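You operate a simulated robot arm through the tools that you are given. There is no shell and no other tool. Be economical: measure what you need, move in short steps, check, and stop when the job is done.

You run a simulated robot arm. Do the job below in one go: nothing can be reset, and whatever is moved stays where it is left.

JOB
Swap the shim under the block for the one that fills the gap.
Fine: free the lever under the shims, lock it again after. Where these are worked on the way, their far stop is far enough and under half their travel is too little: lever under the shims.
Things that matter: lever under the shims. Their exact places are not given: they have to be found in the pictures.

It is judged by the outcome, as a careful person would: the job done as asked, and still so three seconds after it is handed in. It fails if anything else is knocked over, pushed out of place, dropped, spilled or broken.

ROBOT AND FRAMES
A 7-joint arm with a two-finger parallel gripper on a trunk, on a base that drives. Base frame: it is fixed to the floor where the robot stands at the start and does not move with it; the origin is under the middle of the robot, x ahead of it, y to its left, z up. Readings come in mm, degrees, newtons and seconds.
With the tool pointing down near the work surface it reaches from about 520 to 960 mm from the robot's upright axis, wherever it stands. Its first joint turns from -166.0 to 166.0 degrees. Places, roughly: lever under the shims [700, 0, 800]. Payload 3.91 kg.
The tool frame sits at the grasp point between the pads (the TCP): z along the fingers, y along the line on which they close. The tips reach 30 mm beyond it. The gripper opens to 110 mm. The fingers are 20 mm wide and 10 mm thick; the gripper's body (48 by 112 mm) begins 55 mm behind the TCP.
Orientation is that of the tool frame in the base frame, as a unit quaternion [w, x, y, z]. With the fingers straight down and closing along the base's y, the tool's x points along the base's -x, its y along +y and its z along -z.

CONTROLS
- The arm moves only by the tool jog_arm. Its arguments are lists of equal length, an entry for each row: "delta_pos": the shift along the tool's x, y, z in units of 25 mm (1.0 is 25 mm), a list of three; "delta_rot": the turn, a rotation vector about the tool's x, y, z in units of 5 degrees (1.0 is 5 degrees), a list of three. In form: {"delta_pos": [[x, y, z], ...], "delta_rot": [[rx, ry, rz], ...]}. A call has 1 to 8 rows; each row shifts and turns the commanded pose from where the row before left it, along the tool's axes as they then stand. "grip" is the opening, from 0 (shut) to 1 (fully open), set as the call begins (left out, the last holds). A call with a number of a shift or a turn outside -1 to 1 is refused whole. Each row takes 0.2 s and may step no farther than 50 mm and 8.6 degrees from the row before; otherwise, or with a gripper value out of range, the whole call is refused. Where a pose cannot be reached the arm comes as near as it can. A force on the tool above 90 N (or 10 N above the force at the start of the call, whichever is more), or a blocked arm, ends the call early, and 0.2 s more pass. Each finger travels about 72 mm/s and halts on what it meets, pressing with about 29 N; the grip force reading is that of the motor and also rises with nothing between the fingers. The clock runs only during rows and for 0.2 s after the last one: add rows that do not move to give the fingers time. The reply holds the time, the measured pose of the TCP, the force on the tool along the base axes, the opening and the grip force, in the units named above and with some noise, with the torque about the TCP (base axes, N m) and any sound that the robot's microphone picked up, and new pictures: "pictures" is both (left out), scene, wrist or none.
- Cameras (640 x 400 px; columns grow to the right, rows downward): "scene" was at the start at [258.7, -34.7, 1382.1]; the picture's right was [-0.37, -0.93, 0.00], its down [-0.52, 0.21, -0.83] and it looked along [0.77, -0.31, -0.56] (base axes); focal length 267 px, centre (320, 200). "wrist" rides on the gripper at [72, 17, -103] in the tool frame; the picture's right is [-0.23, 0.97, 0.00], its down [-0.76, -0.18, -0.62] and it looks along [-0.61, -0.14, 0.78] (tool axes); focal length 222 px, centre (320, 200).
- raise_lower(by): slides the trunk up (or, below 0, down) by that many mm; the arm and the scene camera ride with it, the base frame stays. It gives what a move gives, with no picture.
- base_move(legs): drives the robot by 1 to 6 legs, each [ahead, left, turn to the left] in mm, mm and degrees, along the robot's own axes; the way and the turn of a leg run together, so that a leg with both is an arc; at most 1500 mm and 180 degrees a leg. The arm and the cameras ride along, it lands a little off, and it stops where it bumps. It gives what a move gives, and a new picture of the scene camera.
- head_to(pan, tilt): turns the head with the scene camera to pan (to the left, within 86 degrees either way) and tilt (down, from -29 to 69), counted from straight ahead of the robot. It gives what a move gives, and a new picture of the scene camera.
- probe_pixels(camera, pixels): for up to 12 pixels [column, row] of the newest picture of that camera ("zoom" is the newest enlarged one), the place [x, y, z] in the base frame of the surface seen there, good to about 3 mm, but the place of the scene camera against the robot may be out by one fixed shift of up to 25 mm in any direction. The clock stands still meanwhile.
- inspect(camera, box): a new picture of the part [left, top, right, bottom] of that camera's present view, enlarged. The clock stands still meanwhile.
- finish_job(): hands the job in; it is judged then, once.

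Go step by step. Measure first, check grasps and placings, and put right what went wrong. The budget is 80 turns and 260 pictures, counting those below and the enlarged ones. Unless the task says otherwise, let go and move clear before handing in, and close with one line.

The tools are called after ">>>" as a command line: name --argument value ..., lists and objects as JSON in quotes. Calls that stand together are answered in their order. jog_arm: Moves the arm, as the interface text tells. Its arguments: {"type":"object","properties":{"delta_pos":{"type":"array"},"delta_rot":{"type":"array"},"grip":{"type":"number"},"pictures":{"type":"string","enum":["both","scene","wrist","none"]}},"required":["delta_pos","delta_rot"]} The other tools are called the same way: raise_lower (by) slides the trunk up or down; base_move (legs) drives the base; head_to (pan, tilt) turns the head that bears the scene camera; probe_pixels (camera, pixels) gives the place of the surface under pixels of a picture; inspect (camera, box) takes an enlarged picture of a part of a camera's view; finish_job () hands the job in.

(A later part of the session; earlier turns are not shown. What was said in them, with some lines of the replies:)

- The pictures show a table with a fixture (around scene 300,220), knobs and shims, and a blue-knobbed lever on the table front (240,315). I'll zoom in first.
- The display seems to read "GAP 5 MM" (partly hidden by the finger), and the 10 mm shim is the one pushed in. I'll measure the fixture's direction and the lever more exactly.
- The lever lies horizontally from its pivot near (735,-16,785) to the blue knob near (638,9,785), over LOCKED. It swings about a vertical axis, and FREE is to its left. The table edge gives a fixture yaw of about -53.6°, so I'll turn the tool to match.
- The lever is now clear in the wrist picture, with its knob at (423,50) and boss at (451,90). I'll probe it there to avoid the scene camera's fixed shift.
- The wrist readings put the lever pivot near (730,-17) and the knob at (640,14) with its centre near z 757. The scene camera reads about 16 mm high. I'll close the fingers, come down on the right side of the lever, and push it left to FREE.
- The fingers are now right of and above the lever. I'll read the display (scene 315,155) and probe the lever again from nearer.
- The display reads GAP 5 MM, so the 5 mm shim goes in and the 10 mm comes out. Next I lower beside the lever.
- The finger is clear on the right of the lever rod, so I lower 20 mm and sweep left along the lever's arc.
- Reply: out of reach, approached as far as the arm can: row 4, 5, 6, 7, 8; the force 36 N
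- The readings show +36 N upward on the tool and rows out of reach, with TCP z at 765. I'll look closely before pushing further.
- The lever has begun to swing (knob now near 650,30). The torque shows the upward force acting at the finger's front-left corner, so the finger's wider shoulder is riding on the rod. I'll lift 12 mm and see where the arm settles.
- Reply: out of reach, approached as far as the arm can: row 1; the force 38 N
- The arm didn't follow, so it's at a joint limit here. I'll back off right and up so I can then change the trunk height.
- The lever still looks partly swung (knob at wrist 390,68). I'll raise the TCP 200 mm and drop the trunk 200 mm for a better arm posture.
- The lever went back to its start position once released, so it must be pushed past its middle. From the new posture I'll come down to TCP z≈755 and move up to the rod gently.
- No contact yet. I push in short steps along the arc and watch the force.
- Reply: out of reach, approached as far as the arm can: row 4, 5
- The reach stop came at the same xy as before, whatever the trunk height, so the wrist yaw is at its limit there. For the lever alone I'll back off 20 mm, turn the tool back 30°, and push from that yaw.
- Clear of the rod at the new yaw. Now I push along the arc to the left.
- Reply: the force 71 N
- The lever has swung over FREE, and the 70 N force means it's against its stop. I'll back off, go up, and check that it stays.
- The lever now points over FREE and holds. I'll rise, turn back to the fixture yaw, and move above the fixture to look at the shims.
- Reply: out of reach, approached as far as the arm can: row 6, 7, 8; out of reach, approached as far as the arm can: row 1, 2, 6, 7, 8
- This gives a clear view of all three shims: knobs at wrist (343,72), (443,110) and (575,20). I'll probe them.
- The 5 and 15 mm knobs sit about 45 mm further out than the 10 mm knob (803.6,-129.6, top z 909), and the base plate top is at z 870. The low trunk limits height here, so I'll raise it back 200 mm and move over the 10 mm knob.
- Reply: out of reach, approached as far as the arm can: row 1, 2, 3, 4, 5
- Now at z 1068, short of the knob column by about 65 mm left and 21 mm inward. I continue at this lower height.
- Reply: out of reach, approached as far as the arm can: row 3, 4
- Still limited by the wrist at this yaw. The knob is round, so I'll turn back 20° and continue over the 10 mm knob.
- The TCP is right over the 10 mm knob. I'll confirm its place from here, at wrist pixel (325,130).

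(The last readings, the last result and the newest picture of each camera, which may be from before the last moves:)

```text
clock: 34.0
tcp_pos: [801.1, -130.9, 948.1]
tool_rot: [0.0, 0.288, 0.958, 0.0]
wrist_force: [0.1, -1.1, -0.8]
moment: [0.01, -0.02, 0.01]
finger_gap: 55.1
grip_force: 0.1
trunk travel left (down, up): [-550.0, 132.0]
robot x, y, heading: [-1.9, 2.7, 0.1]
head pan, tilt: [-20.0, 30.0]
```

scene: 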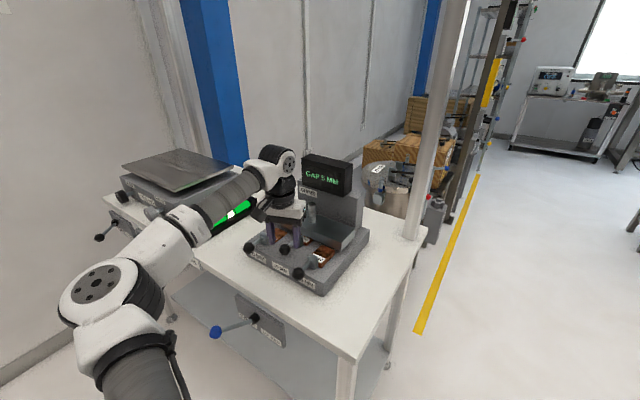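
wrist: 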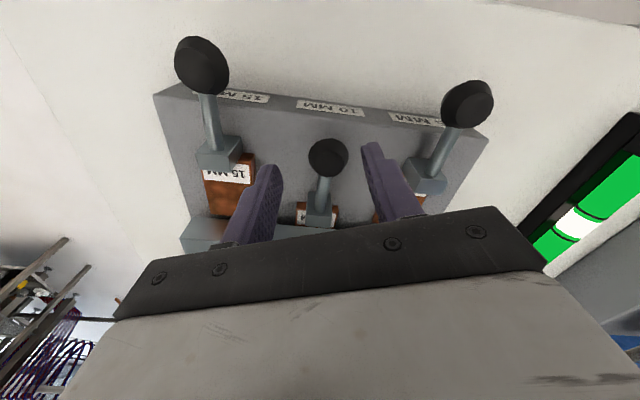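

The knob sits between the open fingers. I'll shift 5 mm to centre it and lower to TCP z≈908, which keeps the tips above the 870 plate.

>>> jog_arm --delta_pos '[[-0.15, 0.2, 0.8], [0, 0, 0.8]]' --delta_rot '[[0, 0, 0], [0, 0, 0]]' --pictures "wrist"

>>> jog_arm --delta_pos '[[0, 0, 0], [0, 0, 0], [0, 0, 0]]' --delta_rot '[[0, 0, 0], [0, 0, 0], [0, 0, 0]]' --grip 0.1

```text
clock: 34.6
tcp_pos: [806.1, -127.7, 907.3]
tool_rot: [0.001, 0.288, 0.958, -0.002]
wrist_force: [-0.4, -0.3, 0.2]
moment: [0.03, 0.01, 0.0]
finger_gap: 55.1
grip_force: 0.0
trunk travel left (down, up): [-550.0, 132.0]
robot x, y, heading: [-1.9, 0.6, -0.1]
head pan, tilt: [-20.0, 30.0]
```

wrist: 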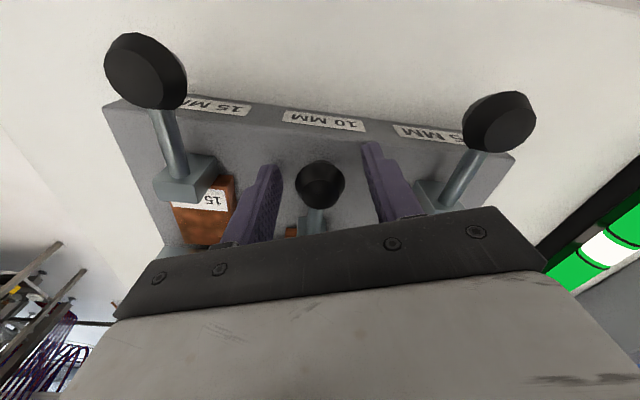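

```text
clock: 35.4
tcp_pos: [806.6, -130.3, 907.8]
tool_rot: [0.001, 0.288, 0.958, -0.001]
wrist_force: [-4.3, -3.0, -2.7]
moment: [-0.25, -0.24, -0.06]
finger_gap: 31.4
grip_force: 44.5
trunk travel left (down, up): [-550.0, 132.0]
robot x, y, heading: [0.9, -2.8, -0.1]
head pan, tilt: [-20.0, 30.0]
```

scene: 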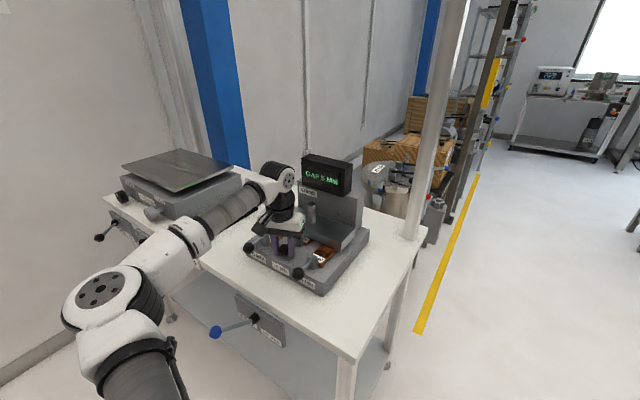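
wrist: 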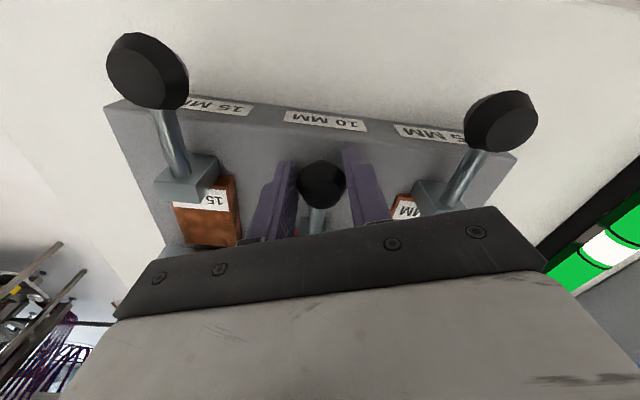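

The knob is gripped at 31.4 mm. I pull outward along the slide direction in 10 mm steps.

>>> jog_arm --delta_pos '[[0.375, 0.138, 0], [0.375, 0.138, 0], [0.375, 0.138, 0], [0.375, 0.138, 0]]' --delta_rot '[[0, 0, 0], [0, 0, 0], [0, 0, 0], [0, 0, 0]]'

```text
clock: 36.4
tcp_pos: [781.8, -95.6, 908.2]
tool_rot: [0.001, 0.288, 0.958, -0.001]
wrist_force: [-5.5, -4.8, -4.5]
moment: [-0.5, -0.57, -0.02]
finger_gap: 31.2
grip_force: 44.5
trunk travel left (down, up): [-550.0, 132.0]
robot x, y, heading: [1.1, -2.0, -0.0]
head pan, tilt: [-20.0, 30.0]
```

scene: 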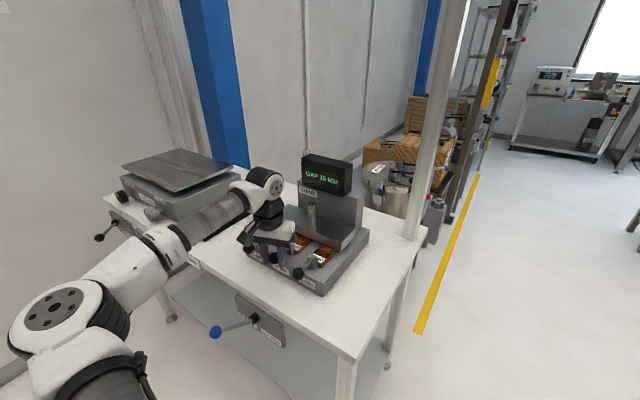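
wrist: 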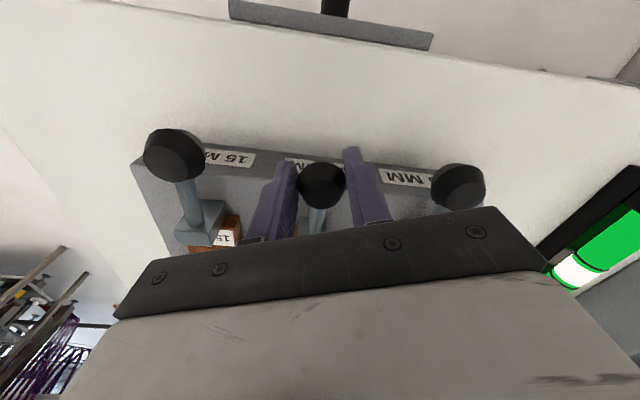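

The display changed as the 10 mm shim came out. I'll read it closely, since the earlier 5 mm may have been only the remainder above that shim.

>>> inspect --camera "scene" --box '[270, 130, 370, 210]'

>>> jog_arm --delta_pos '[[0.3, 0.11, 0], [0.3, 0.11, 0]]' --delta_rot '[[0, 0, 0], [0, 0, 0]]'

```text
5.00 times, centred on (320, 170) of scene
```

zoom: 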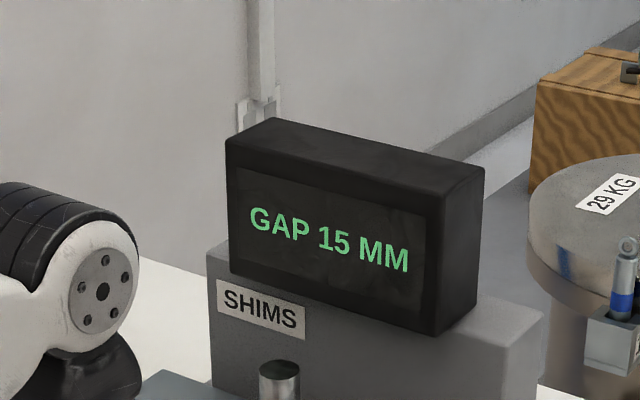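

```text
clock: 37.0
tcp_pos: [775.3, -86.9, 907.9]
tool_rot: [0.004, 0.289, 0.957, -0.002]
wrist_force: [19.2, -26.3, -5.8]
moment: [-0.36, -0.28, -0.02]
finger_gap: 31.4
grip_force: 45.4
trunk travel left (down, up): [-550.0, 132.0]
robot x, y, heading: [2.7, -3.1, 0.0]
head pan, tilt: [-20.0, 30.0]
```

scene: 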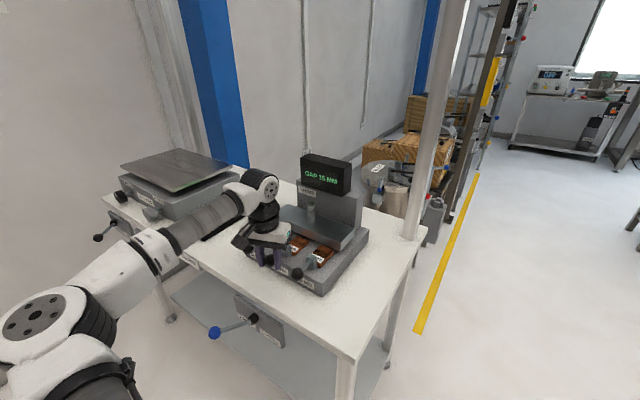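
wrist: 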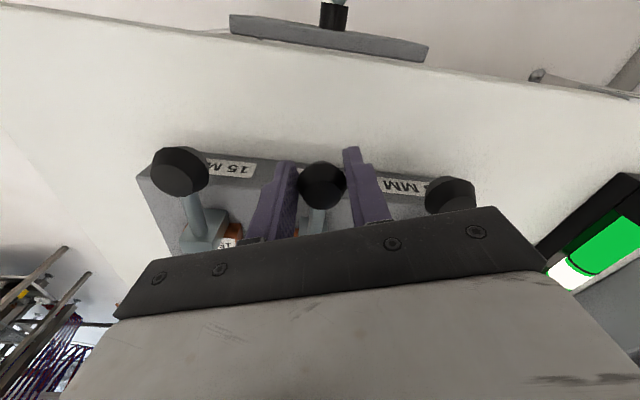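

The true gap is 15 MM with no shim in, so the 5 mm reading was what remained over the 10 mm shim. The 15 mm shim is the right one. The 10 mm slide is at its outer stop (32 N), so I release it and rise.

>>> jog_arm --delta_pos '[[0, 0, 0], [0, 0, 0], [0, 0, -1], [0, 0, -1], [0.33, -1, -0.6], [0.33, -1, 0], [0.33, -1, 0]]' --delta_rot '[[0, 0, 0], [0, 0, 0], [0, 0, 0], [0, 0, 0], [0, 0, 0], [0, 0, 0], [0, 0, 0]]' --grip 0.5

```text
clock: 38.6
tcp_pos: [710.9, -133.4, 975.0]
tool_rot: [0.0, 0.288, 0.958, 0.0]
wrist_force: [0.3, 0.5, -0.4]
moment: [-0.02, 0.02, 0.0]
finger_gap: 55.3
grip_force: 0.0
trunk travel left (down, up): [-550.0, 132.0]
robot x, y, heading: [-1.1, -2.4, 0.1]
head pan, tilt: [-20.0, 30.0]
```

scene: 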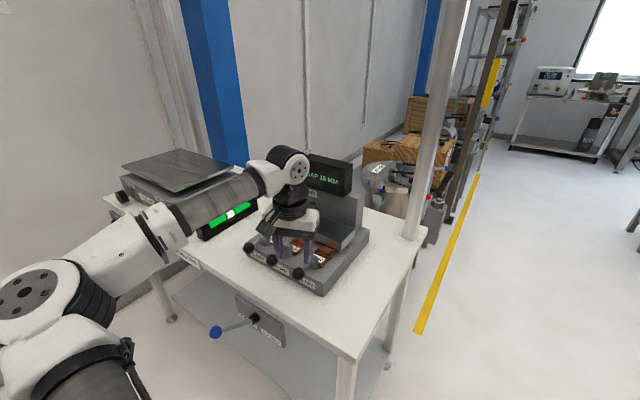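
wrist: 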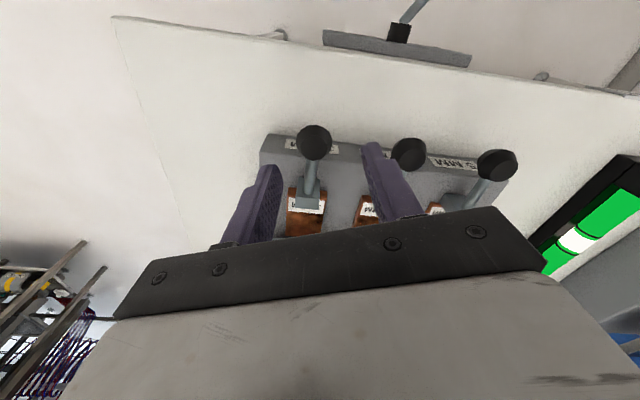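

All three knobs are now in line, and the 15 mm knob is between the fingers at (313,140). A quick probe, then down.

>>> probe_pixels --camera "wrist" --pixels '[[314, 138], [299, 142], [330, 142], [311, 165], [407, 150]]'

>>> jog_arm --delta_pos '[[0, 0, 1], [0, 0, 0.6]]' --delta_rot '[[0, 0, 0], [0, 0, 0]]' --pictures "wrist"

```text
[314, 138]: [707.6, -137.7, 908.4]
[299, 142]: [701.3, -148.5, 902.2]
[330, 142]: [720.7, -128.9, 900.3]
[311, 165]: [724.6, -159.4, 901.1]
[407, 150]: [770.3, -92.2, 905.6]
```

```text
clock: 39.2
tcp_pos: [711.4, -134.3, 932.5]
tool_rot: [0.001, 0.287, 0.958, 0.0]
wrist_force: [0.8, -0.7, 0.1]
moment: [0.01, 0.02, 0.02]
finger_gap: 55.0
grip_force: 0.0
trunk travel left (down, up): [-550.0, 132.0]
robot x, y, heading: [-0.3, 1.5, -0.3]
head pan, tilt: [-20.0, 30.0]
```

wrist: 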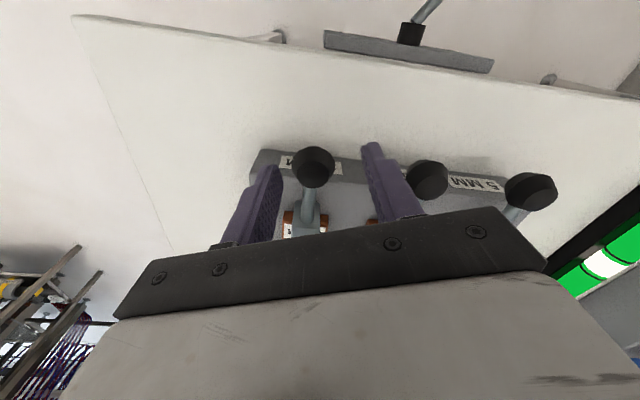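

Centre by about 4 mm, lower to z≈908, and grip.

>>> jog_arm --delta_pos '[[-0.1, -0.16, 0.5], [0, 0, 0.48]]' --delta_rot '[[0, 0, 0], [0, 0, 0]]' --pictures "none"

>>> jog_arm --delta_pos '[[0, 0, 0], [0, 0, 0], [0, 0, 0]]' --delta_rot '[[0, 0, 0], [0, 0, 0], [0, 0, 0]]' --grip 0.1 --pictures "wrist"

```text
clock: 39.8
tcp_pos: [711.5, -137.9, 909.4]
tool_rot: [0.001, 0.287, 0.958, 0.0]
wrist_force: [0.1, -0.2, -0.3]
moment: [-0.03, 0.02, 0.02]
finger_gap: 54.9
grip_force: 0.1
trunk travel left (down, up): [-550.0, 132.0]
robot x, y, heading: [-0.8, -2.3, 0.1]
head pan, tilt: [-20.0, 30.0]
```

```text
clock: 40.6
tcp_pos: [710.3, -138.8, 909.7]
tool_rot: [0.001, 0.289, 0.957, -0.001]
wrist_force: [-11.6, -12.9, -4.6]
moment: [-0.45, -0.12, -0.13]
finger_gap: 31.2
grip_force: 44.8
trunk travel left (down, up): [-550.0, 132.0]
robot x, y, heading: [0.4, 1.3, -0.1]
head pan, tilt: [-20.0, 30.0]
```

wrist: 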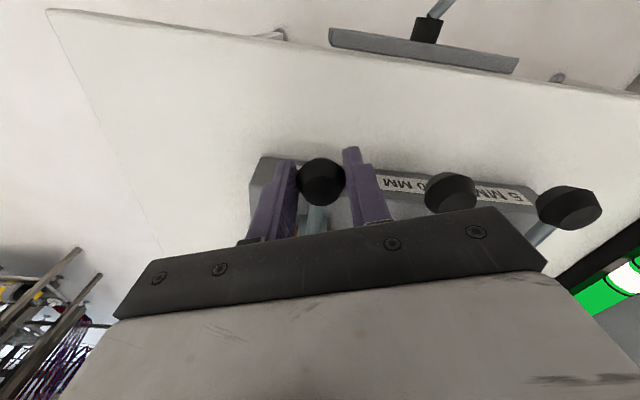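

Gripped at 31.2 mm. Push inward along the slide, first easing 3 mm to the side to relieve the lateral load.

>>> jog_arm --delta_pos '[[-0.04, -0.12, 0], [-0.375, -0.138, 0], [-0.375, -0.138, 0], [-0.375, -0.138, 0], [-0.375, -0.138, 0]]' --delta_rot '[[0, 0, 0], [0, 0, 0], [0, 0, 0], [0, 0, 0], [0, 0, 0]]'

```text
clock: 41.8
tcp_pos: [733.8, -171.8, 910.1]
tool_rot: [0.001, 0.287, 0.958, -0.001]
wrist_force: [-10.3, -7.7, -2.9]
moment: [0.55, 1.14, 0.12]
finger_gap: 31.2
grip_force: 44.8
trunk travel left (down, up): [-550.0, 132.0]
robot x, y, heading: [-2.8, 3.6, 0.0]
head pan, tilt: [-20.0, 30.0]
```

scene: 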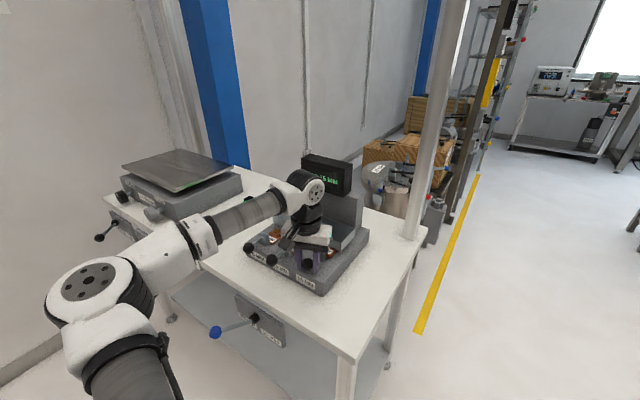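
wrist: 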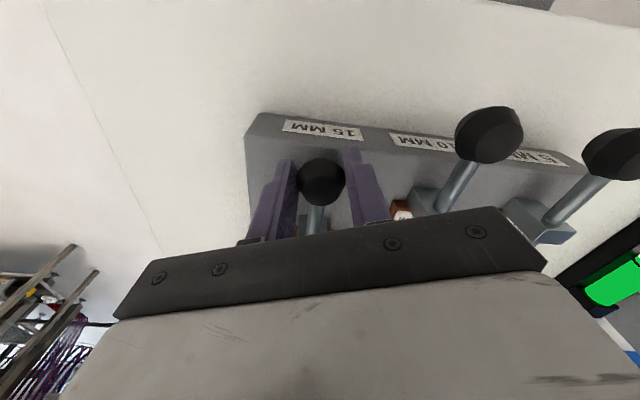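

Moved 40 mm smoothly. A little further, until the stop.

>>> jog_arm --delta_pos '[[-0.225, -0.083, 0], [-0.225, -0.083, 0], [-0.15, -0.055, 0]]' --delta_rot '[[0, 0, 0], [0, 0, 0], [0, 0, 0]]'

>>> inspect --camera "scene" --box '[240, 130, 380, 300]'

```text
clock: 42.6
tcp_pos: [742.9, -182.4, 910.2]
tool_rot: [0.0, 0.287, 0.958, 0.0]
wrist_force: [-29.1, 10.0, -5.2]
moment: [0.29, 0.54, -0.03]
finger_gap: 31.4
grip_force: 44.8
trunk travel left (down, up): [-550.0, 132.0]
robot x, y, heading: [2.0, -0.4, 0.0]
head pan, tilt: [-20.0, 30.0]
```

scene: 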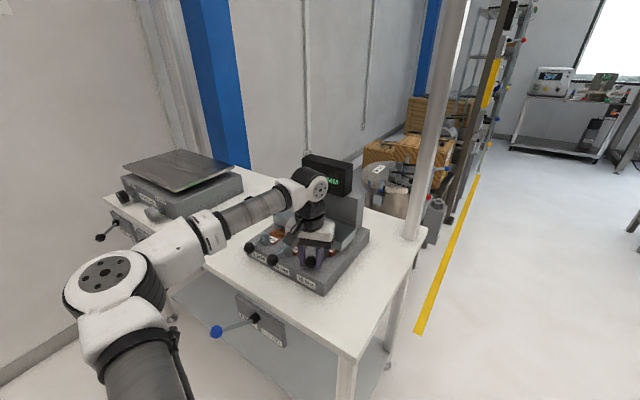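
wrist: 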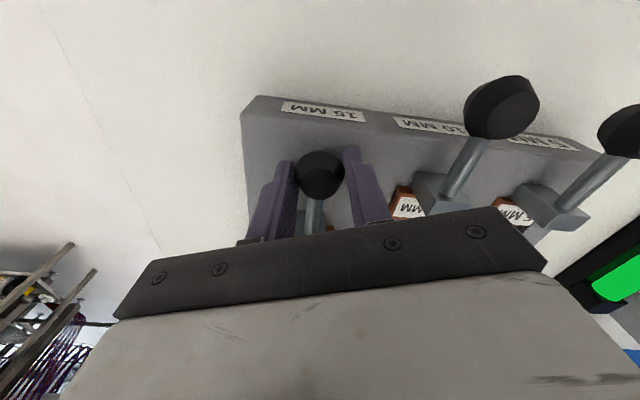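

```text
2.35 times, centred on (310, 215) of scene
```

zoom: 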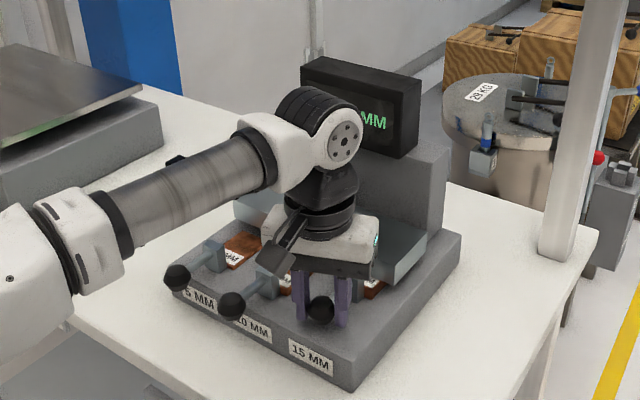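

The stop is reached after 54 mm, with 25 N pushing back. I release and rise to read the display.

>>> jog_arm --delta_pos '[[0, 0, 0], [0, 0, 0], [0, 0, -1], [0, 0, -1], [0, 0, -1], [0.8, -0.5, 0], [0.8, -0.5, 0], [0.8, -0.5, 0]]' --delta_rot '[[0, 0, 0], [0, 0, 0], [0, 0, 0], [0, 0, 0], [0, 0, 0], [0, 0, 0], [0, 0, 0], [0, 0, 0]]' --grip 0.5

>>> inspect --camera "scene" --box '[240, 130, 380, 300]'

```text
clock: 44.4
tcp_pos: [672.7, -183.0, 985.6]
tool_rot: [0.001, 0.288, 0.958, 0.0]
wrist_force: [0.8, -0.1, -0.9]
moment: [-0.01, -0.01, 0.04]
finger_gap: 55.2
grip_force: 0.0
trunk travel left (down, up): [-550.0, 132.0]
robot x, y, heading: [-0.1, -1.1, -0.2]
head pan, tilt: [-20.0, 30.0]
```

scene: 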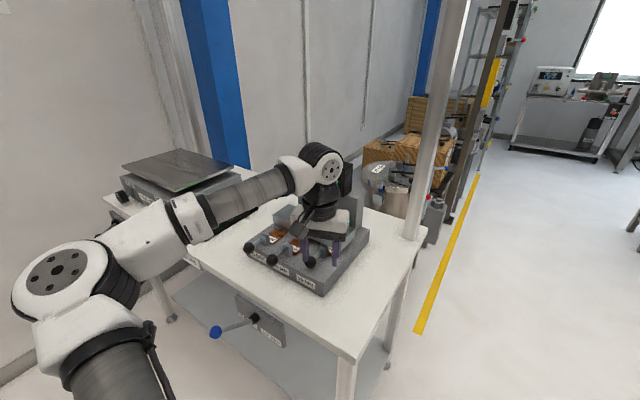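
wrist: 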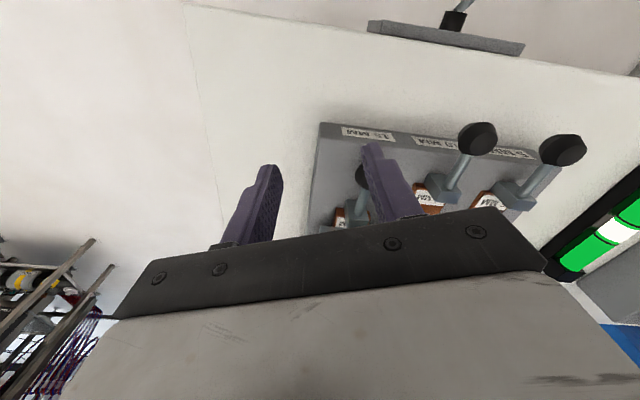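

```text
2.35 times, centred on (310, 215) of scene
```

zoom: 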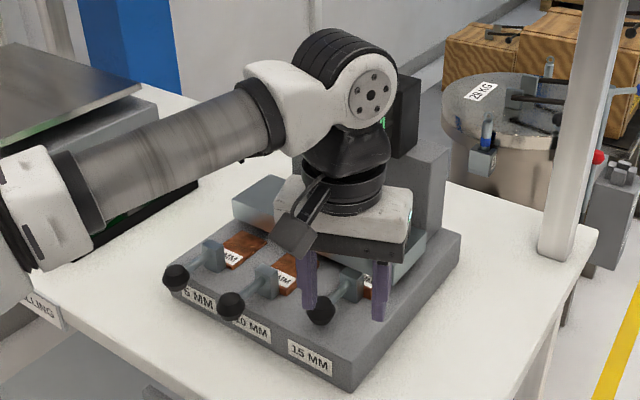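

The arm still hides the display, so I'll check it from the lever side. I turn the tool 10° back and travel left towards the lever's left side, closing the fingers on the way.

>>> jog_arm --delta_pos '[[0, 1, 0], [0, 1, 0], [0, 1, 0], [0, 1, 0], [0, 1, 0], [0, 1, 0], [0, 1, 0], [0, 1, 0]]' --delta_rot '[[0, 0, -1], [0, 0, -1], [0, 0, 0], [0, 0, 0], [0, 0, 0], [0, 0, 0], [0, 0, 0], [0, 0, 0]]' --grip 0

>>> inspect --camera "scene" --box '[240, 130, 380, 300]'

```text
clock: 46.2
tcp_pos: [758.8, -2.8, 984.7]
tool_rot: [0.0, 0.202, 0.979, -0.001]
wrist_force: [0.9, 0.8, 0.6]
moment: [-0.01, -0.02, -0.02]
finger_gap: 0.2
grip_force: 29.1
trunk travel left (down, up): [-550.0, 132.0]
robot x, y, heading: [0.5, -2.6, 0.1]
head pan, tilt: [-20.0, 30.0]
```

scene: 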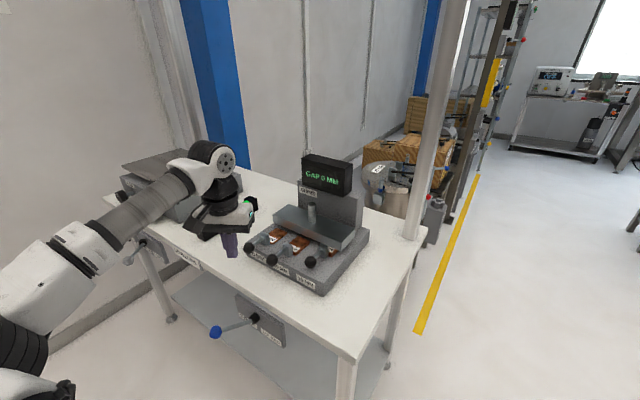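
wrist: 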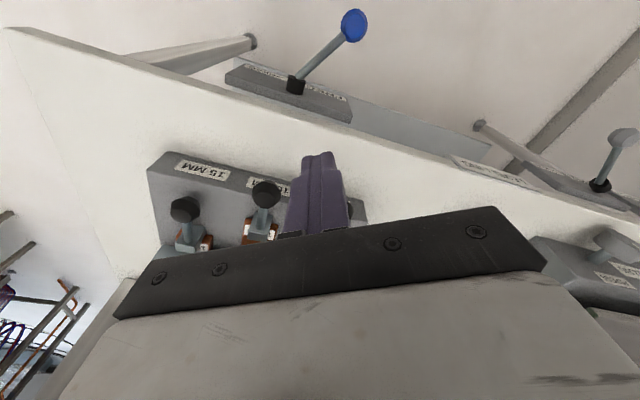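

```text
2.35 times, centred on (310, 215) of scene
```

zoom: 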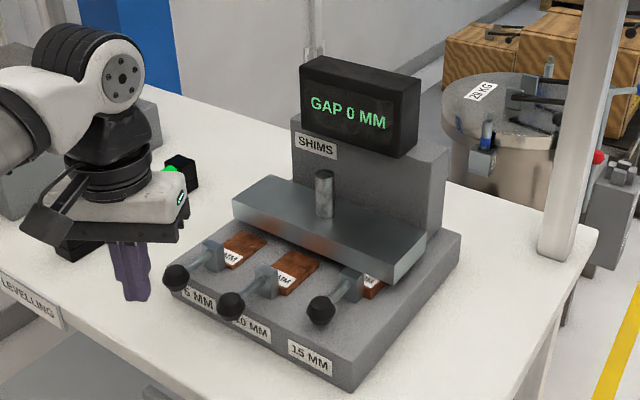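

The display now reads GAP 0 MM, so the right shim is in. I'll measure the lever at FREE (wrist 352,25) before locking.

>>> probe_pixels --camera "wrist" --pixels '[[352, 25], [335, 44], [315, 67], [296, 86], [622, 138], [600, 185]]'

```text
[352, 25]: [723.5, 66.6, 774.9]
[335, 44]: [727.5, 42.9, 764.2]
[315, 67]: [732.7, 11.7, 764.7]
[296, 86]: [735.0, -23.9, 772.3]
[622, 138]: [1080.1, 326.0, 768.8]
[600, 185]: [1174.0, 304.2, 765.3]
```

The lever knob at FREE is near (722,68). I'll go to its left at about (772,71) and descend outside the table edge.

>>> jog_arm --delta_pos '[[0.23, 0.97, 0], [0.23, 0.97, 0], [0.24, 0.96, 0], [0, 0, 1], [0, 0, 1], [0, 0, 1], [0, 0, 1]]' --delta_rot '[[0, 0, 0], [0, 0, 0], [0, 0, 0], [0, 0, 0], [0, 0, 0], [0, 0, 0], [0, 0, 0]]'

```text
clock: 47.8
tcp_pos: [772.6, 69.1, 882.2]
tool_rot: [0.001, 0.203, 0.979, -0.001]
wrist_force: [0.2, -0.3, 0.8]
moment: [0.03, 0.05, 0.0]
finger_gap: 0.0
grip_force: 29.4
trunk travel left (down, up): [-550.0, 132.0]
robot x, y, heading: [-0.0, -2.5, -0.0]
head pan, tilt: [-20.0, 30.0]
```

scene: 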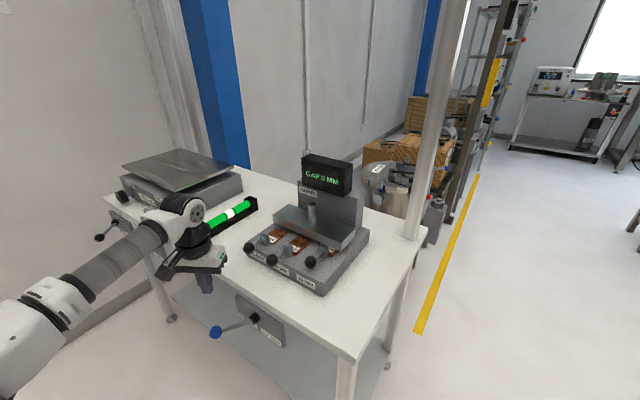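
wrist: 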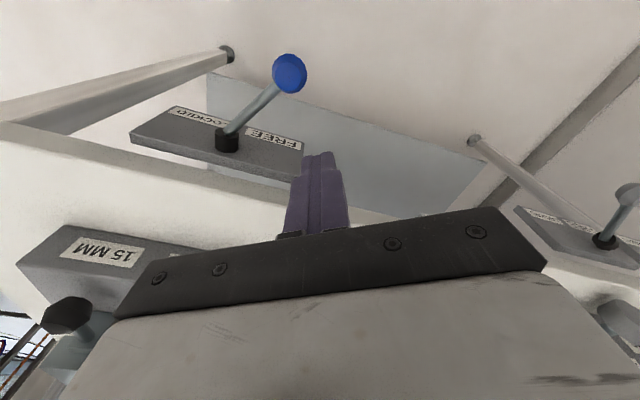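

Clear on the left of the lever. I descend 125 mm.

>>> jog_arm --delta_pos '[[0, 0, 1], [0, 0, 1], [0, 0, 1], [0, 0, 1], [0, 0, 1]]' --delta_rot '[[0, 0, 0], [0, 0, 0], [0, 0, 0], [0, 0, 0], [0, 0, 0]]'

```text
clock: 49.0
tcp_pos: [773.4, 69.9, 758.0]
tool_rot: [0.001, 0.202, 0.979, 0.0]
wrist_force: [0.0, 0.4, 0.3]
moment: [0.05, 0.0, 0.0]
finger_gap: 0.0
grip_force: 29.1
trunk travel left (down, up): [-550.0, 132.0]
robot x, y, heading: [1.3, -1.1, 0.2]
head pan, tilt: [-20.0, 30.0]
```

scene: 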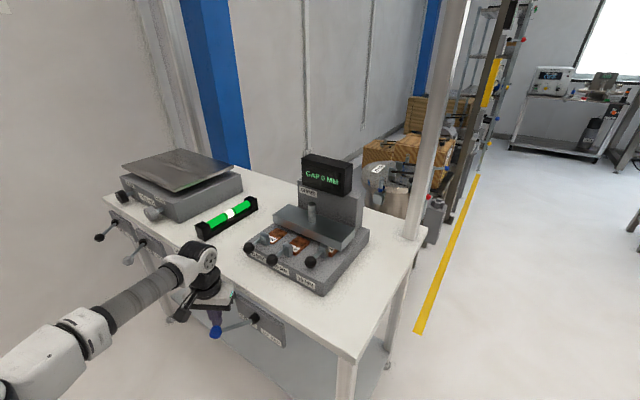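
wrist: 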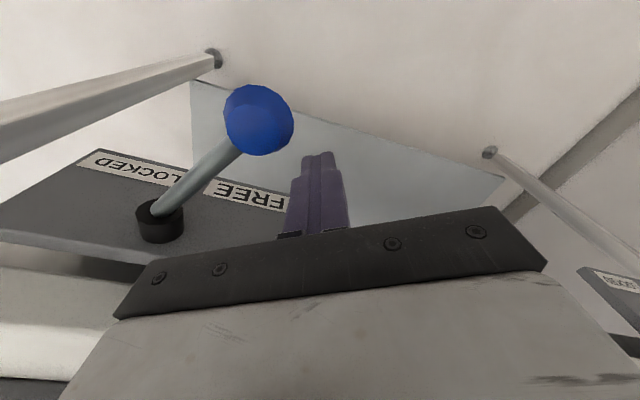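

The finger is beside the rod on the left. Now I push it right along the arc to LOCKED.

>>> jog_arm --delta_pos '[[0.5, -0.87, 0], [0.38, -0.42, 0], [0.48, -0.28, 0], [0.45, -0.3, 0], [0.4, -0.37, 0], [0.27, -0.4, 0], [0.19, -0.4, 0], [0.12, -0.44, 0]]' --delta_rot '[[0, 0, 0], [0, 0, 0], [0, 0, 0], [0, 0, 0], [0, 0, 0], [0, 0, 0], [0, 0, 0], [0, 0, 0]]'

```text
clock: 50.8
tcp_pos: [676.0, 20.6, 757.8]
tool_rot: [0.003, 0.201, 0.98, 0.0]
wrist_force: [16.2, 12.8, 0.7]
moment: [-0.05, 0.04, 0.35]
finger_gap: 0.1
grip_force: 29.5
trunk travel left (down, up): [-550.0, 132.0]
robot x, y, heading: [-1.3, 3.5, 0.2]
head pan, tilt: [-20.0, 30.0]
```

scene: 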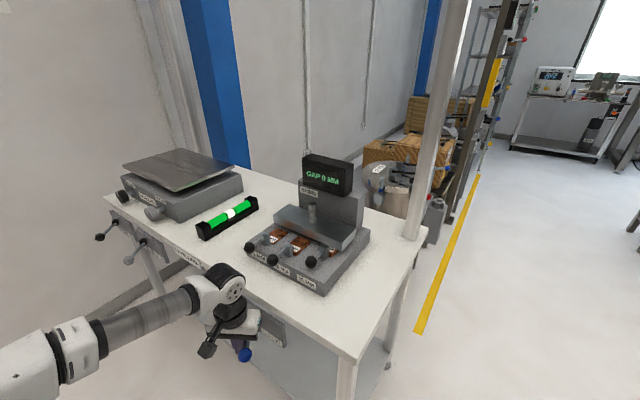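
wrist: 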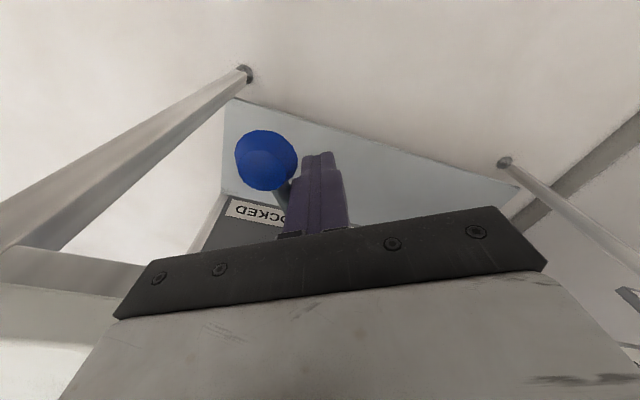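

About 20 N, close to the stop. I press slightly further to seat it.

>>> jog_arm --delta_pos '[[0.05, -0.2, 0], [0.05, -0.2, 0]]' --delta_rot '[[0, 0, 0], [0, 0, 0]]' --pictures "none"

>>> jog_arm --delta_pos '[[-0.2, 0.35, 0], [-0.4, 0.7, 0], [-0.4, 0.7, 0], [0, 0, -1], [0, 0, -1], [0, 0, -1], [0, 0, -1], [0, 0, -1]]' --delta_rot '[[0, 0, 0], [0, 0, 0], [0, 0, 0], [0, 0, 0], [0, 0, 0], [0, 0, 0], [0, 0, 0], [0, 0, 0]]'

```text
clock: 51.4
tcp_pos: [675.5, 20.3, 757.0]
tool_rot: [0.006, 0.195, 0.981, 0.007]
wrist_force: [44.6, 49.4, 9.0]
moment: [-0.29, 0.12, 0.98]
finger_gap: 0.0
grip_force: 29.0
trunk travel left (down, up): [-550.0, 132.0]
robot x, y, heading: [1.7, 2.3, 0.1]
head pan, tilt: [-20.0, 30.0]
```

```text
clock: 53.2
tcp_pos: [708.1, 39.4, 884.7]
tool_rot: [0.001, 0.204, 0.979, -0.001]
wrist_force: [0.9, 0.0, 1.0]
moment: [-0.01, 0.01, 0.03]
finger_gap: 0.0
grip_force: 29.1
trunk travel left (down, up): [-550.0, 132.0]
robot x, y, heading: [-0.4, -3.2, -0.1]
head pan, tilt: [-20.0, 30.0]
```

scene: 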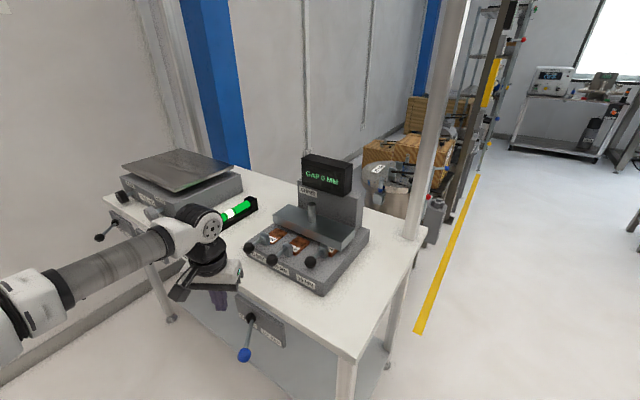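
wrist: 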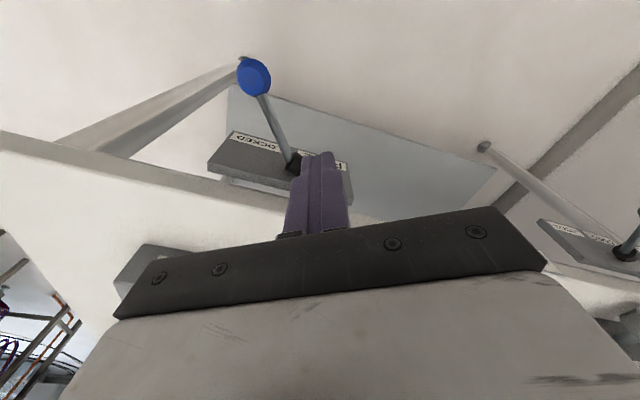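

The lever is back over LOCKED after hitting its stop at 66 N. I'll verify its position against the start and read the display once more.

>>> probe_pixels --camera "wrist" --pixels '[[254, 75], [270, 115], [293, 160]]'

>>> inspect --camera "scene" --box '[220, 140, 380, 370]'

>>> jog_arm --delta_pos '[[0, 0, -1], [0, 0, -1], [0, 0, -1]]' --delta_rot '[[0, 0, 0], [0, 0, 0], [0, 0, 0]]' --pictures "scene"

```text
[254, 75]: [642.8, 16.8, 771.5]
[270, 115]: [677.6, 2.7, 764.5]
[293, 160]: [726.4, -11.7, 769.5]
```

```text
1.74 times, centred on (300, 255) of scene
```

zoom: 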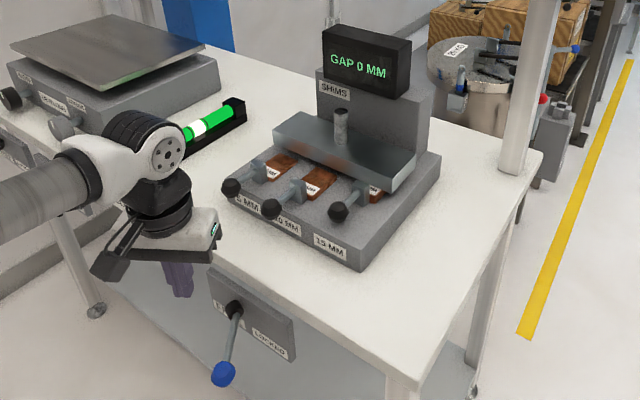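

```text
clock: 54.0
tcp_pos: [706.7, 37.2, 958.9]
tool_rot: [0.001, 0.203, 0.979, -0.001]
wrist_force: [-0.1, -0.7, 0.3]
moment: [-0.01, -0.01, -0.01]
finger_gap: 0.0
grip_force: 29.2
trunk travel left (down, up): [-550.0, 132.0]
robot x, y, heading: [-0.6, 1.4, -0.1]
head pan, tilt: [-20.0, 30.0]
```

scene: 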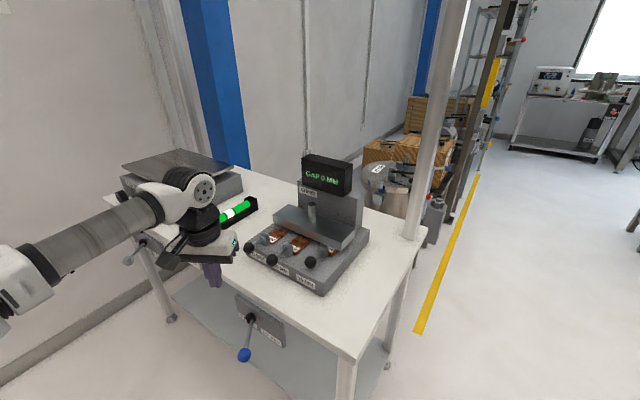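

The lever knob is back at its starting locked place (643,17 against 641,14), the display shows GAP 0 MM, and the arm is clear. I'm handing in.

>>> finish_job

```text
The job is handed in.
```

The 10 mm shim is out and the 15 mm shim is in. The display reads GAP 0 MM, the lever under the shims is locked again, and the arm is clear.
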